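You operate a simulated robot arm through the tools that you are given. There is no shell and no other tool. Be economical: measure what you need, move in short steps, check, and stop when the job is done.

Carry out the task below with a simulated robot arm. There is one attempt and no reset: what you move stays moved.

TASK
Stand the twenty gram weight with cream ring beside the white drum with green tab. It goes on the side that lies toward x -1.0, y +0.0 (a direction in the base frame), with about 3 cm between them.

It is judged by the outcome, as a careful person would: the job done as asked, and still so three seconds after it is handed in. It fails if anything else is knocked over, pushed out of place, dropped, spilled or broken.

THE ROBOT
A 7-joint arm with a two-finger parallel gripper, fixed in place. Base frame: the origin is at the foot of the arm, x ahead of it, y to its left, z up; the work surface is at about z = 0. Lengths are in m, angles in degrees, forces in N, time in s.
With the tool pointing down near the work surface it reaches from about 0.22 to 0.58 m from the base axis. Its first joint turns from -66.0 to 66.0 degrees. Payload 2.5 kg.
Tool frame: the origin (TCP) lies between the finger pads and is the grasp point; the fingertips stand 0.023 m ahead of it; z points along the fingers, y is the line along which they close. The gripper opens to 0.094 m. The fingers are 0.038 m wide and 0.01 m thick; the gripper's body (0.054 by 0.096 m) begins 0.039 m behind the TCP.
Orientation is that of the tool frame in the base frame, as [roll, pitch, yaw] about the fixed x, y, z axes, in that order (R = Rz(yaw) Ry(pitch) Rx(roll)). With the fingers straight down and closing along the base's y, the tool's x points along the base's -x, its y along +y and its z along -z.

THE INTERFACE
- The arm moves only by the tool move_arm. Its argument "increments" is a list of rows, each a list of 5 numbers: the closure, from 0 (fully open) to 1 (shut), then the shift along the tool's x, y, z in units of 400 mm (1.0 is 400 mm), then the turn about the tool's z in units of 60 degrees (1.0 is 60 degrees). In form: [[jaw, x, y, z, spin], ...]. A call has 1 to 20 rows; each row is the pose to reach, as a shift and turn from the pose commanded when the call began, along the tool's axes at that moment. A call with a number of a shift or a turn outside -1 to 1 is refused whole. A row lasts 0.2 s, in which the tool goes at most 0.05 m and 8.6 degrees; a call with a longer step from one row to the next is refused whole, and so is a gripper value outside its range. A pose out of reach is approached as far as the arm can. The call stops where the force on the tool passes 40 N (or 10 N more than at its start, if that is more) or the arm is blocked; 0.2 s more then pass. The fingers move at their own pace (about 0.108 m/s each) and stop on an object; they squeeze with about 42 N. The grip force told is the motor's: it shows also when the fingers shut on nothing. Time passes only in rows, and 0.2 s behind the last, so rows that repeat a pose let the fingers close. It gives the time, the measured TCP pose, the force on the tool (base axes), the opening and the grip force at its end, in the units of the frame above (readings bear some noise), and new pictures: "views" is both (left out), scene, wrist or none.
- Cameras (640 x 400 px; columns grow to the right, rows downward): "scene" is fixed at [0.1237, -0.4171, 0.5304]; the picture's right is [0.76, -0.66, 0.00], its down [-0.45, -0.52, -0.73] and it looks along [0.48, 0.55, -0.69] (base axes); focal length 332 px, centre (320, 200). "wrist" rides on the gripper at [-0.039, 0, -0.044] in the tool frame; the picture's right is [0.00, -1.00, 0.00], its down [0.97, 0.00, -0.24] and it looks along [0.24, 0.00, 0.97] (tool axes); focal length 218 px, centre (320, 200).
- measure_at(camera, pixels): for up to 12 pixels [column, row] of the newest picture of that camera ("zoom" is the newest enlarged one), the place [x, y, z] in the base frame of the surface seen there, good to about 0.002 m. No time passes.
- inspect(camera, box): a new picture of the part [left, top, right, bottom] of that camera's present view, enlarged. No time passes.
- finish_job(): hands the job in; it is judged then, once.

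Work in short steps. Measure before you move; look again where a grasp or a placing could have gone wrong, and mend it. You have 60 turns and 120 pictures in all, the two below and enlarged ones among them. Open the gripper and draw the arm clear of the work before you hand the job in, unless the task says otherwise; then end with one line.

The tools are called after "Emit:" as name(argument=value, ...) on one line, values as JSON. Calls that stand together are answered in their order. move_arm: Moves the arm, as the interface text tells. Its arguments: {"type":"object","properties":{"increments":{"type":"array","items":{"type":"array","items":{"type":"number"}}},"views":{"type":"string","enum":["both","scene","wrist","none"]}},"required":["increments"]} The other tools are called the same way: measure_at (camera, pixels) gives the place of the surface under pixels of a picture; inspect (camera, box) takes an enlarged picture of a part of a camera's view; finish_job () hands the job in.

At the start:

```text
t: 0.0
eef_pos: [0.4104, -0.1713, 0.2908]
tcp_rot: [-180.0, 0.0, 180.0]
wrist_force: [0.3, -0.5, 0.0]
finger_gap: 0.0942
gripper_force: 0.0
```

scene: 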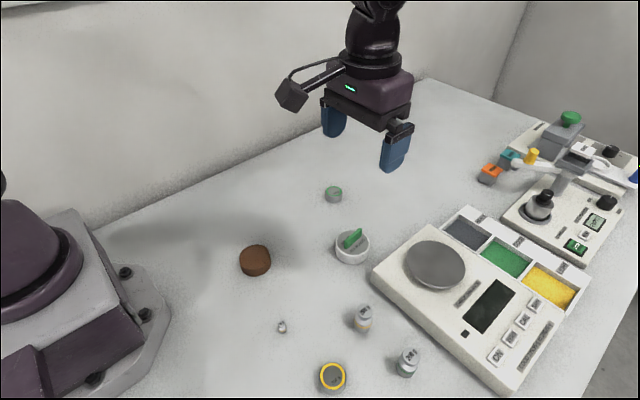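
wrist: 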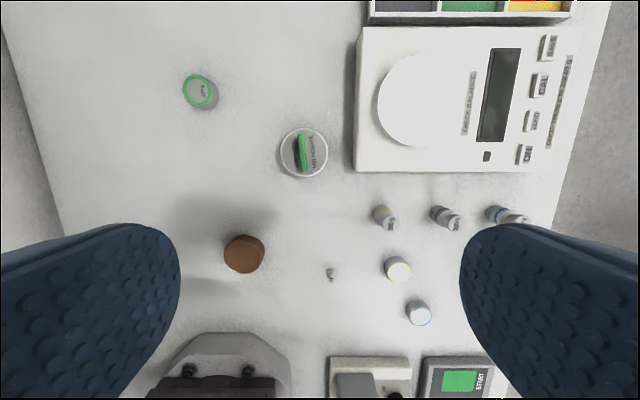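

The wrist view shows several small weights around (385,217), (445,217), (500,215), and the drum with green tab at (304,153). I enlarge to identify the ring colours.

Emit:
inspect(camera="wrist", box=[270, 120, 540, 340])

Emit:
inspect(camera="scene", box=[220, 220, 460, 400])

Emit:
measure_at(camera="wrist", pixels=[[304, 153], [380, 212], [388, 224], [440, 212], [455, 222], [398, 268], [419, 313], [283, 153], [326, 153], [304, 175], [330, 273], [244, 254]])

```text
1.82 times, centred on (405, 230) of wrist
```

zoom: 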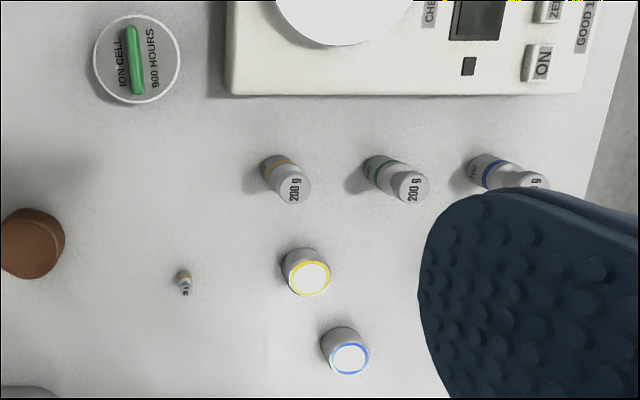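

```text
2.22 times, centred on (340, 310) of scene
```

zoom: 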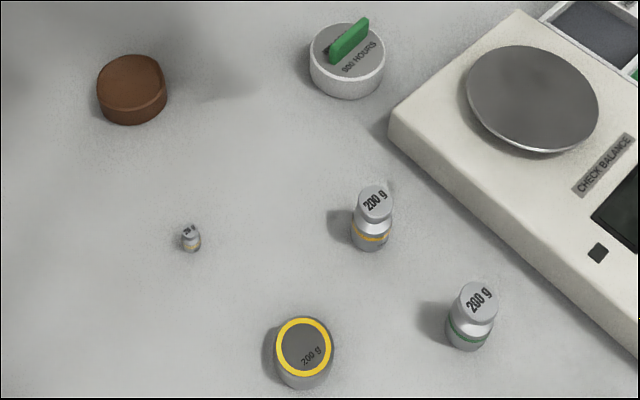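

```text
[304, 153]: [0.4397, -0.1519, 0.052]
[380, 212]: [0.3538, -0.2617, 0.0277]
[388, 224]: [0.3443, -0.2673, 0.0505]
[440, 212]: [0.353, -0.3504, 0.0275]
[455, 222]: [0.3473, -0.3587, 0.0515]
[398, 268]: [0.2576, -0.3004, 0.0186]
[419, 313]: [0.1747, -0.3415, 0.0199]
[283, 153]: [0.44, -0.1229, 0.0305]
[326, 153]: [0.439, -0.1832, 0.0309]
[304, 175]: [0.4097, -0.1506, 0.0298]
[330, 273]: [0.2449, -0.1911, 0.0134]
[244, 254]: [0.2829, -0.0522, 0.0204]
```

The small weight at scene (281,327) has a pale ring. I look closer to read it, and check for others.

Emit:
inspect(camera="scene", box=[256, 312, 306, 343])

Emit:
inspect(camera="wrist", box=[310, 260, 350, 285])

Emit:
inspect(camera="scene", box=[440, 90, 640, 215])

```text
12.80 times, centred on (281, 328) of scene
```

zoom: 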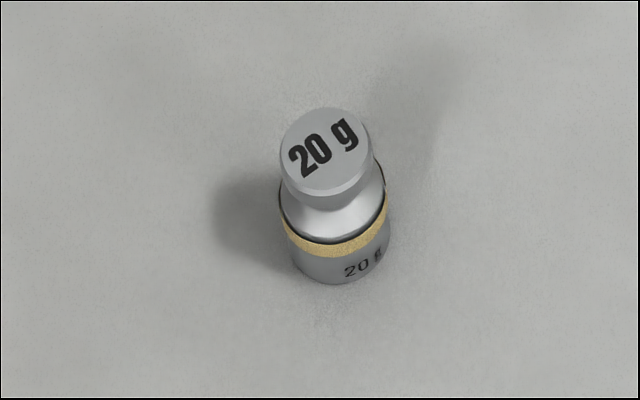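

```text
16.00 times, centred on (330, 272) of wrist
```

zoom: 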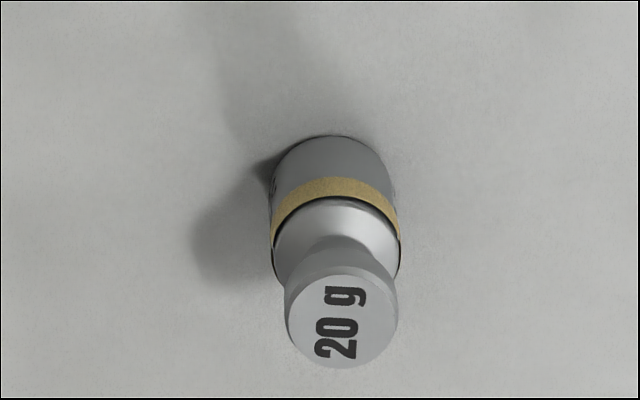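

```text
3.20 times, centred on (540, 152) of scene
```

zoom: 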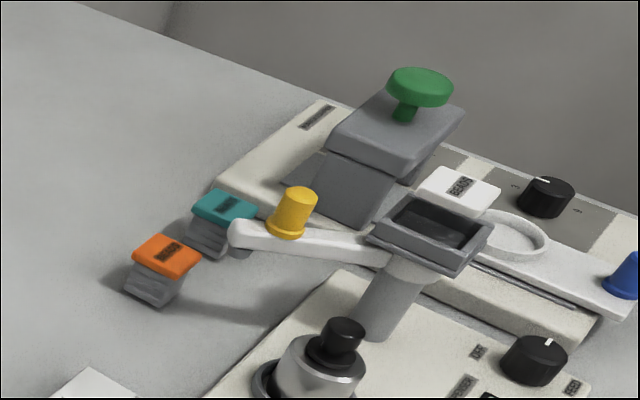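

It is the 20 g weight with a cream ring. I measure it and the drum more exactly.

Emit:
measure_at(camera="wrist", pixels=[[331, 279], [330, 270], [327, 272], [333, 272], [331, 281], [331, 276]])

Emit:
measure_at(camera="scene", pixels=[[281, 323], [282, 330], [282, 333], [336, 243], [369, 241], [352, 256], [352, 262], [341, 256], [362, 258]])

```text
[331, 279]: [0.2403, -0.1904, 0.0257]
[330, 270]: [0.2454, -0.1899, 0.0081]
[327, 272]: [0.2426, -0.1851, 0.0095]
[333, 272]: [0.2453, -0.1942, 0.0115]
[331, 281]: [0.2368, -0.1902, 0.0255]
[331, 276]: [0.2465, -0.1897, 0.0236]
```

```text
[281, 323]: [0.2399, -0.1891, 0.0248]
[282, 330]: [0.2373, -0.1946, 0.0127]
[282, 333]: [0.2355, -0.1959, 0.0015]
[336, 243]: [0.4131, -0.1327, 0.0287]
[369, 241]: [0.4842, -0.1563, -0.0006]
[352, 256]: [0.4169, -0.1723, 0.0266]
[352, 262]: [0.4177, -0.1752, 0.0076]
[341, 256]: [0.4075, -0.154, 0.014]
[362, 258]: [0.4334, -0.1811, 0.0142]
```

Weight: centre ≈(0.240,−0.190), 25 mm tall, about 11 mm wide. A box on the gripper's rear side could come near the base and consoles, so I check heights there.

Emit:
measure_at(camera="wrist", pixels=[[230, 345], [190, 372], [250, 372], [370, 362], [355, 385], [395, 395], [455, 360], [280, 375]])

Emit:
measure_at(camera="scene", pixels=[[290, 95], [278, 100], [292, 110], [325, 70], [380, 118], [395, 165]])

```text
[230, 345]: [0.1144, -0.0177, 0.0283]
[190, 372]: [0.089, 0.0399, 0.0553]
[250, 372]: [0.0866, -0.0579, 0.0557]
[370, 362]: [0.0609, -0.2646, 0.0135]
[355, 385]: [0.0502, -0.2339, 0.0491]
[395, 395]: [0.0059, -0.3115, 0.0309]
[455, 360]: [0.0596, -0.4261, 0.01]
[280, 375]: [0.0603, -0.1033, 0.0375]
```

```text
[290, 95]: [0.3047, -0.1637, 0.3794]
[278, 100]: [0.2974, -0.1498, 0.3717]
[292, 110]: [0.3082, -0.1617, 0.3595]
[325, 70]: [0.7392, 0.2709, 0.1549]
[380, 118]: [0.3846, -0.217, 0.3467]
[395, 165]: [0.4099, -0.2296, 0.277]
```

All low enough. I move above the weight (x −0.170, y −0.019) at z ≈0.12 with the jaw partly closed.

Emit:
move_arm(increments=[[0.2, 0.07, -0.008, 0.06, 0], [0.4, 0.14, -0.016, 0.13, 0], [0.4, 0.21, -0.023, 0.2, 0], [0.4, 0.28, -0.031, 0.28, 0], [0.4, 0.35, -0.039, 0.35, 0], [0.4, 0.426, -0.047, 0.425, 0], [0.4, 0.426, -0.047, 0.425, 0]])

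```text
t: 1.6
eef_pos: [0.2403, -0.1918, 0.119]
tcp_rot: [-180.0, 0.0, -180.0]
wrist_force: [-0.3, 0.5, -0.6]
finger_gap: 0.0565
gripper_force: 0.2
```

scene: 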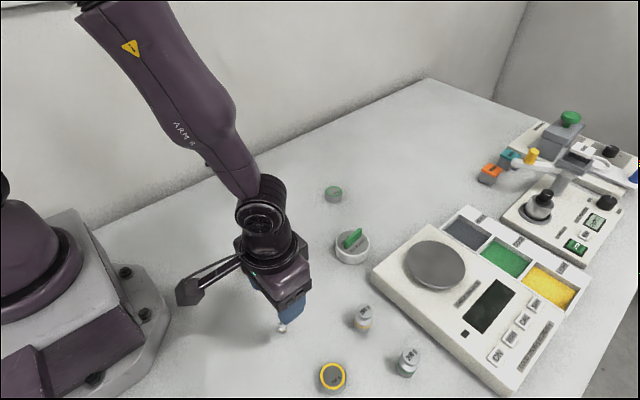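
wrist: 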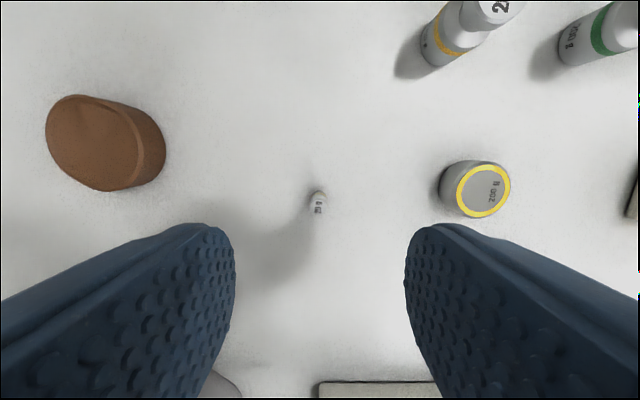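

The weight is at wrist (317,203), nearly centred. I measure it again before lowering.

Emit:
measure_at(camera="wrist", pixels=[[317, 208], [314, 208], [322, 208], [317, 195], [312, 197], [324, 197], [317, 213]])

Emit:
inspect(camera="wrist", box=[286, 180, 350, 220])

```text
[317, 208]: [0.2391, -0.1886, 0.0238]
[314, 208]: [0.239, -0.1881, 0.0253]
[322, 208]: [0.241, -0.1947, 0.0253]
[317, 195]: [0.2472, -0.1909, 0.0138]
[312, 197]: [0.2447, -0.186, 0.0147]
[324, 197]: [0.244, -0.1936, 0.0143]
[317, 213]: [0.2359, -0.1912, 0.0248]
```

```text
10.00 times, centred on (318, 200) of wrist
```

zoom: 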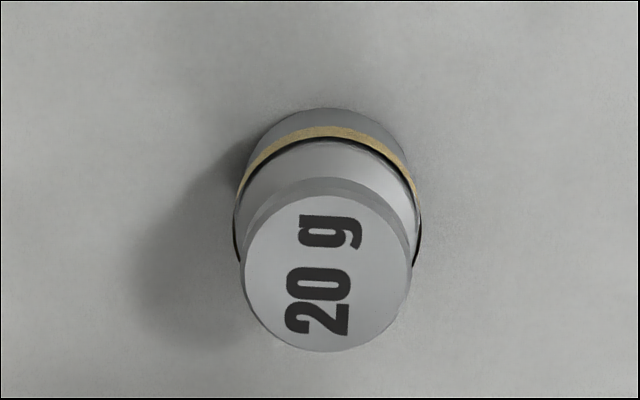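

Centre (0.240,−0.1905); I lower 91 mm so the tips stand about 5 mm above the surface, still open.

Emit:
move_arm(increments=[[0.4, 0, 0.002, 0.08, 0], [0.5, 0, 0.003, 0.16, 0], [0.6, 0, 0.003, 0.21, 0], [0.6, 0, 0.003, 0.2275, 0], [0.6, 0, 0.003, 0.2275, 0]])

```text
t: 2.8
eef_pos: [0.2392, -0.1913, 0.0279]
tcp_rot: [-180.0, -0.1, 180.0]
wrist_force: [-0.7, 0.1, -0.5]
finger_gap: 0.0375
gripper_force: 0.1
```

scene: 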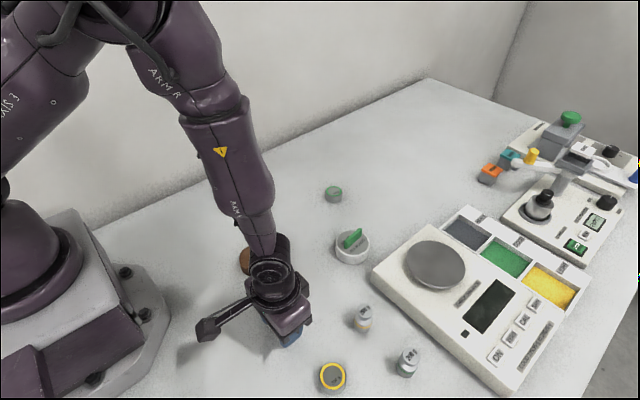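
wrist: 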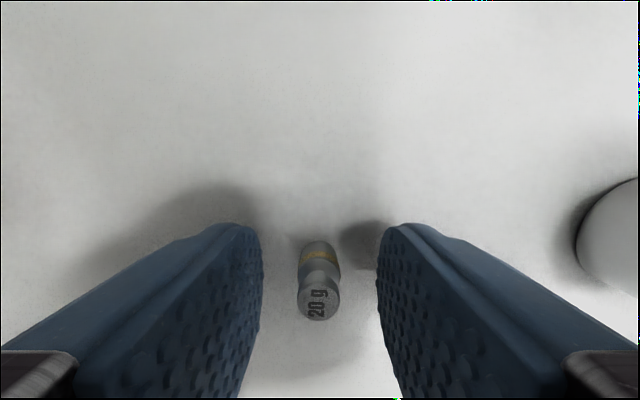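

The weight stands between the pads at wrist (320,285). I close on it.

Emit:
move_arm(increments=[[0.8, 0, 0, 0, 0], [0.9, 0, 0, 0, 0], [1, 0, 0, 0, 0], [1, 0, 0, 0, 0], [1, 0, 0, 0, 0]], views="wrist")

```text
t: 4.0
eef_pos: [0.2406, -0.1903, 0.0281]
tcp_rot: [-180.0, -0.1, 179.9]
wrist_force: [0.7, 0.3, 0.9]
finger_gap: 0.0103
gripper_force: 41.8
```

wrist: 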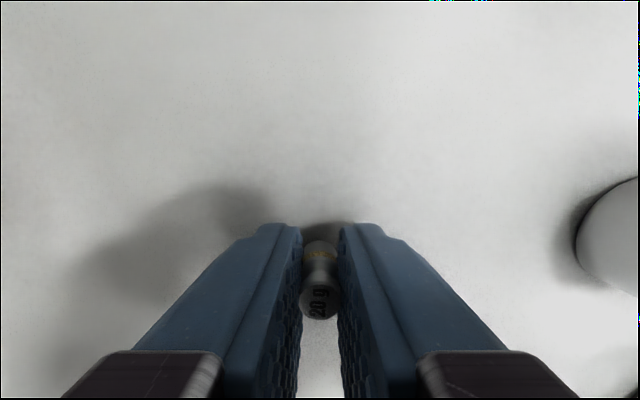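

Gripped at 10.3 mm with 42 N. I lift 80 mm and travel partway toward the drum.

Emit:
move_arm(increments=[[1, 0, 0, -0.05, 0], [1, 0, 0, -0.12, 0], [1, 0, 0.01, -0.2, 0], [1, -0.04, 0.04, -0.2, 0], [1, -0.11, 0.07, -0.2, 0], [1, -0.18, 0.093, -0.2, 0], [1, -0.22, 0.093, -0.2, 0], [1, -0.22, 0.093, -0.2, 0]])

```text
t: 5.8
eef_pos: [0.3267, -0.1528, 0.1068]
tcp_rot: [180.0, 0.0, 179.9]
wrist_force: [0.2, 0.7, -0.9]
finger_gap: 0.0111
gripper_force: 42.0
```

scene: 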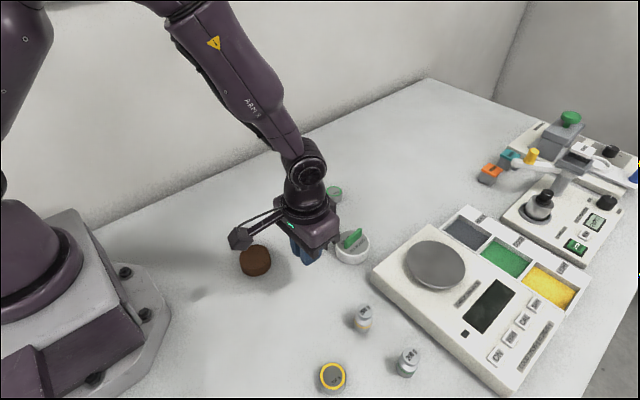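
wrist: 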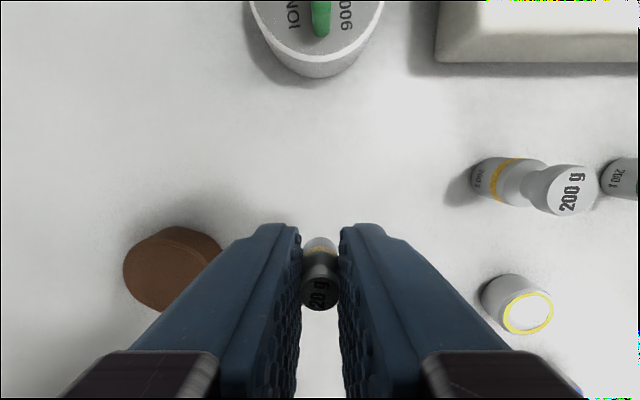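

The weight is held at (320,270) and the drum's near edge is at (318,70). I measure both.

Emit:
measure_at(camera="wrist", pixels=[[318, 70], [318, 56], [318, 76], [318, 82], [252, 8], [382, 8], [320, 292], [320, 262], [320, 245], [213, 255], [213, 240]])

Emit:
inspect(camera="wrist", box=[280, 220, 360, 320])

```text
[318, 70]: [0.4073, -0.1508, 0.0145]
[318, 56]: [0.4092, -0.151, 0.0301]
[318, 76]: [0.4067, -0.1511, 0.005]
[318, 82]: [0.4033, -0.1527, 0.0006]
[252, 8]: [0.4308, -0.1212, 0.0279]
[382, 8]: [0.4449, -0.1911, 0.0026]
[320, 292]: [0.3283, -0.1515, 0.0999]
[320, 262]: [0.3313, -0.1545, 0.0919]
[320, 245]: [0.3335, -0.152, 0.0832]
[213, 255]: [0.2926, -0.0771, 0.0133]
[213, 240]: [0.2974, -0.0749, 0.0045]
```

```text
4.00 times, centred on (320, 270) of wrist
```

zoom: 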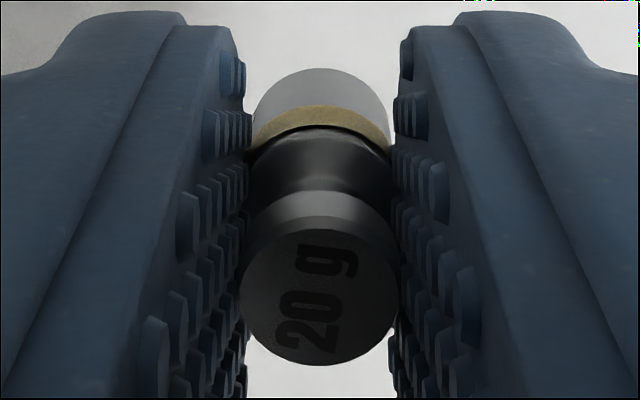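

Weight is upright, drum edge at x ≈0.4075, y ≈−0.152. I move to x ≈0.372 and lower to about z 0.065, then check clearance.

Emit:
move_arm(increments=[[1, -0.06, 0.001, 0, 0], [1, -0.111, 0.001, 0, 0], [1, -0.111, 0.001, 0.05, 0], [1, -0.111, 0.001, 0.1, 0], [1, -0.111, 0.001, 0.1, 0]])

Emit:
inspect(camera="scene", box=[250, 170, 410, 290])

```text
t: 7.0
eef_pos: [0.3731, -0.1532, 0.0687]
tcp_rot: [180.0, 0.1, 180.0]
wrist_force: [-0.3, -0.6, 0.0]
finger_gap: 0.0111
gripper_force: 41.8
```

scene: 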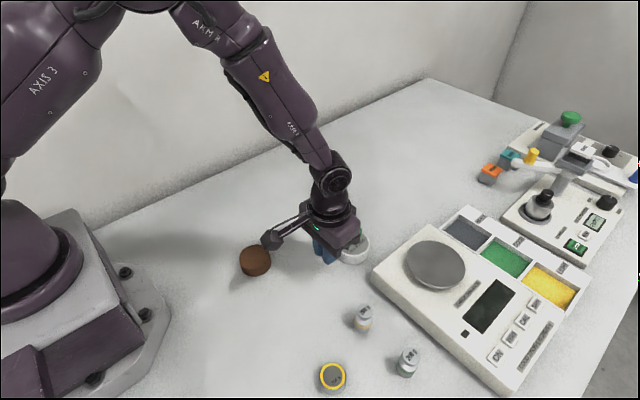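
wrist: 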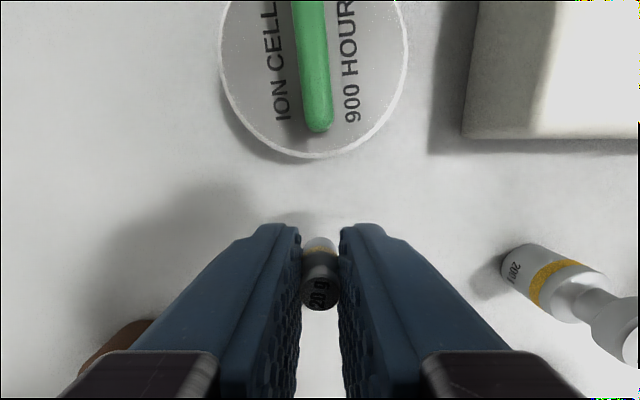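

```text
3.33 times, centred on (330, 230) of scene
```

zoom: 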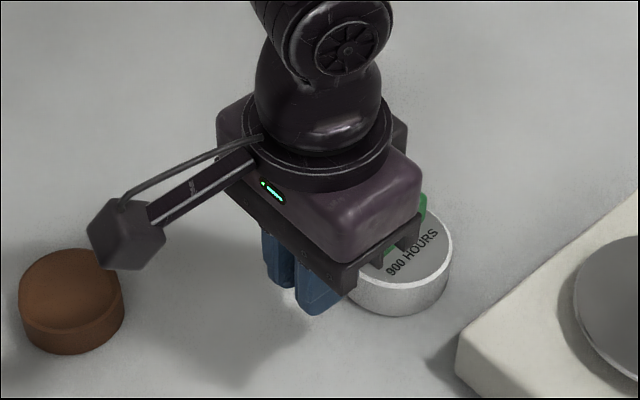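

I check the height of the tab against the gripper's underside parts near zoom (410,240).

Emit:
measure_at(camera="wrist", pixels=[[318, 120], [313, 70], [310, 20], [315, 155], [320, 295], [320, 245]])

Emit:
measure_at(camera="zoom", pixels=[[410, 240], [415, 225], [376, 262], [350, 280], [400, 140], [420, 200], [425, 208]])

```text
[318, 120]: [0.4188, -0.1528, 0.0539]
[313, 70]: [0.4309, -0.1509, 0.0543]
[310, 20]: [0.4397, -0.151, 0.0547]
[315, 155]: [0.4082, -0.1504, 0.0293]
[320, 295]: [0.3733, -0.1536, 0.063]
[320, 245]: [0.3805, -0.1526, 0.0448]
```

```text
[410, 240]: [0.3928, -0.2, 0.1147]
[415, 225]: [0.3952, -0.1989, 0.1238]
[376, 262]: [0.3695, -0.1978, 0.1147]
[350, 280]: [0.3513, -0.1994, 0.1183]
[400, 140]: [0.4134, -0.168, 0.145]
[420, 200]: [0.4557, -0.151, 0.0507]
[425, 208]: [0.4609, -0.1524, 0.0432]
```

Tab (z 0.055, from x 0.417) clears the body, which will be at z ≈0.073. I lower the remaining 39.6 mm, gently.

Emit:
move_arm(increments=[[1, 0, 0, 0.04, 0], [1, 0, 0, 0.075, 0], [1, 0, 0, 0.09, 0], [1, 0, 0, 0.099, 0], [1, 0, 0, 0.099, 0]])

Emit:
inspect(camera="wrist", box=[240, 150, 400, 330])

```text
t: 8.2
eef_pos: [0.3732, -0.1541, 0.0322]
tcp_rot: [-179.9, 0.2, 180.0]
wrist_force: [-10.5, 4.1, 36.5]
finger_gap: 0.0112
gripper_force: 42.5
```

scene: 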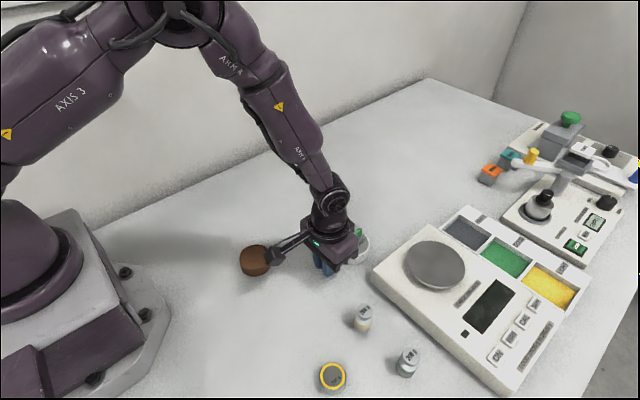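
wrist: 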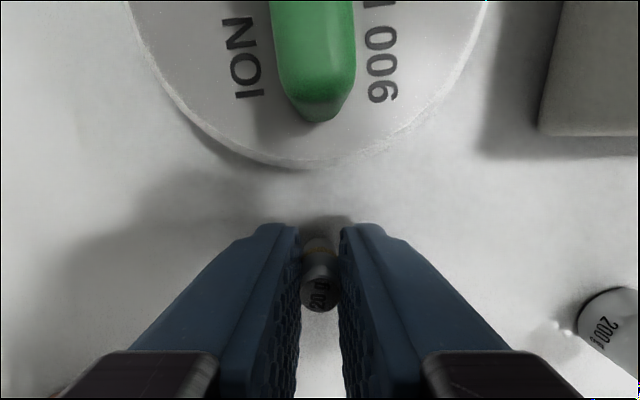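

```text
2.22 times, centred on (320, 240) of wrist
```

zoom: 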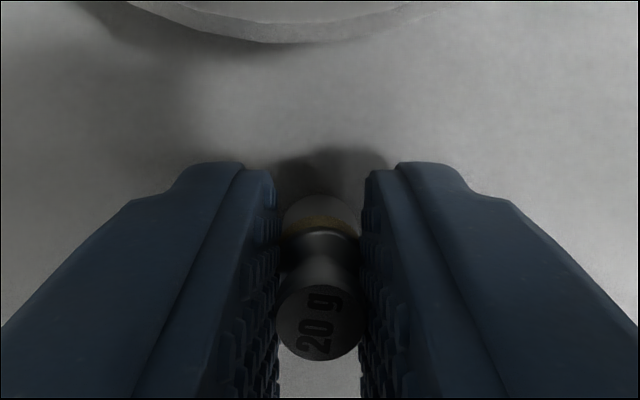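

A force of 36 N shows at z 0.032, a few mm earlier than expected. I measure whether the weight is on the table or something else touches.

Emit:
measure_at(camera="wrist", pixels=[[320, 297], [317, 305], [320, 246], [320, 242], [320, 165], [320, 158], [318, 100]])

Emit:
inspect(camera="scene", box=[230, 190, 390, 290])

```text
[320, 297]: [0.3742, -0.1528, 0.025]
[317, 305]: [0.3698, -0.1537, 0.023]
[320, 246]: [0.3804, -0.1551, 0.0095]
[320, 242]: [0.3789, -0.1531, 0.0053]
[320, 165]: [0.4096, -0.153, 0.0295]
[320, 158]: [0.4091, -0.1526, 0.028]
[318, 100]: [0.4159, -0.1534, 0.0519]
```

```text
4.00 times, centred on (310, 240) of scene
```

zoom: 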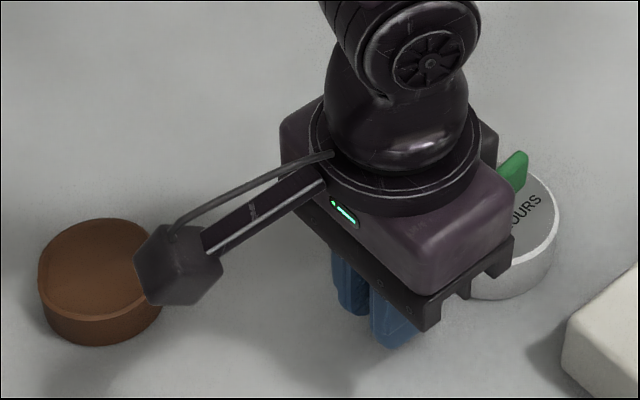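

The weight's top is at z 0.025, so it stands on the table (it had slid a little in the grip). I ease off the pressure by a couple of millimetres and read the force before releasing.

Emit:
move_arm(increments=[[1, 0, 0, -0.005, 0], [1, 0, 0, -0.005, 0]], views="none")

```text
t: 8.8
eef_pos: [0.372, -0.1511, 0.0302]
tcp_rot: [-179.9, -0.1, 180.0]
wrist_force: [1.3, -0.3, 3.8]
finger_gap: 0.0112
gripper_force: 42.4
```

Force is down to 3.8 N: the weight just rests on the table. I open gradually to a part-open jaw.

Emit:
move_arm(increments=[[0.88, 0, 0, 0, 0], [0.8, 0, 0, 0, 0], [0.7, 0, 0, 0, 0], [0.6, 0, 0, 0, 0], [0.6, 0, 0, 0, 0]], views="wrist")

```text
t: 10.0
eef_pos: [0.372, -0.152, 0.0322]
tcp_rot: [180.0, -0.1, -179.9]
wrist_force: [0.0, 0.5, 0.0]
finger_gap: 0.0377
gripper_force: 0.1
```

wrist: 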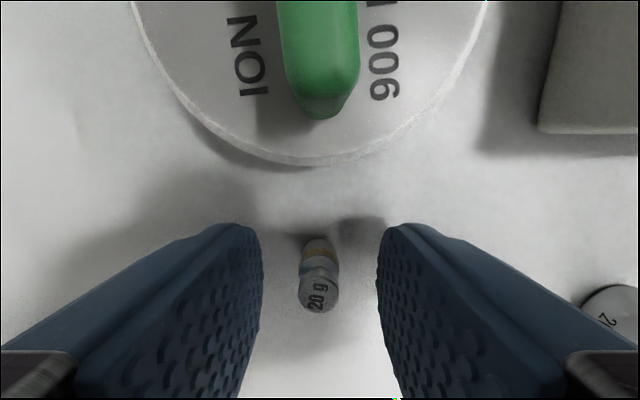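

The weight stands free at (319,275). I rise straight up, then draw back toward −x.

Emit:
move_arm(increments=[[0.6, 0, 0, -0.06, 0], [0.6, 0, 0, -0.15, 0], [0.6, 0, 0, -0.26, 0], [0.6, 0, 0, -0.37, 0], [0.5, 0.06, 0, -0.47, 0], [0.3, 0.12, 0, -0.55, 0], [0, 0.2, 0, -0.6, 0], [0, 0.2, 0, -0.6, 0]])

```text
t: 11.8
eef_pos: [0.2912, -0.1515, 0.2715]
tcp_rot: [180.0, -0.1, -180.0]
wrist_force: [0.2, -0.5, 1.0]
finger_gap: 0.094
gripper_force: 0.0
```

scene: 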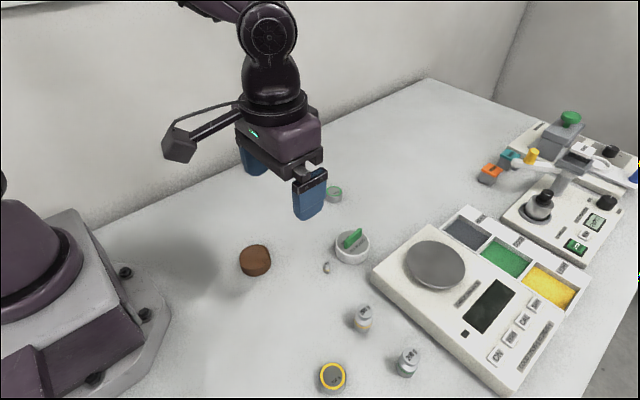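
wrist: 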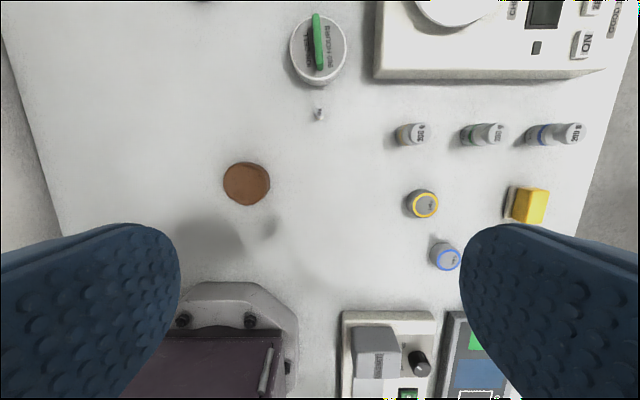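

The weight now stands beside the drum at scene (326,267). I take a close look to verify.

Emit:
inspect(camera="scene", box=[296, 215, 386, 285])

Emit:
measure_at(camera="scene", pixels=[[326, 263], [326, 268], [326, 271], [341, 256], [336, 243]])

Emit:
measure_at(camera="wrist", pixels=[[320, 117], [319, 110], [318, 85], [318, 78], [291, 50], [346, 50]])

```text
5.71 times, centred on (341, 250) of scene
```

zoom: 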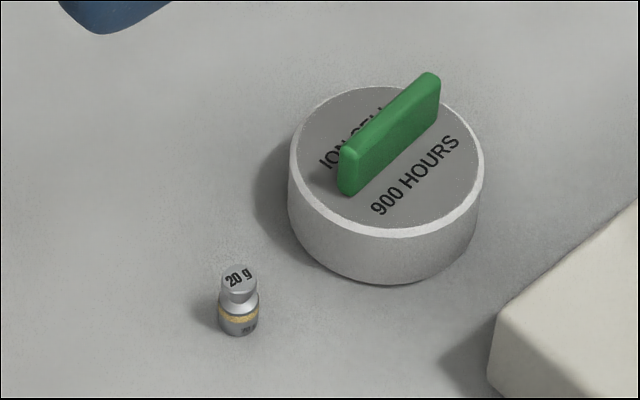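

```text
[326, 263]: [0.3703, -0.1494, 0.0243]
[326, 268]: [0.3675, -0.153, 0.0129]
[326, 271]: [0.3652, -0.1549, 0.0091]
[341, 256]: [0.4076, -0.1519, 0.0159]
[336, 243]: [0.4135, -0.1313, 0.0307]
```

```text
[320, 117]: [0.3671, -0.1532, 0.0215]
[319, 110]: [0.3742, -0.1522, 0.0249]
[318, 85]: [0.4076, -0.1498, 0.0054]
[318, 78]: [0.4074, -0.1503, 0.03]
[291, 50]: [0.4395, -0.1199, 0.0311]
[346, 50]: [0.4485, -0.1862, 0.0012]
```

The weight stands upright at x ≈0.371, y ≈−0.152. The gap to the drum is about 3 cm on its −x side and nothing else has moved, so I hand it in.

Emit:
finish_job()

```text
The job is handed in.
```

The 20 g weight with the cream ring stands upright on the −x side of the white drum with the green tab, with about 3 cm between them; nothing else was moved, and the job is handed in.
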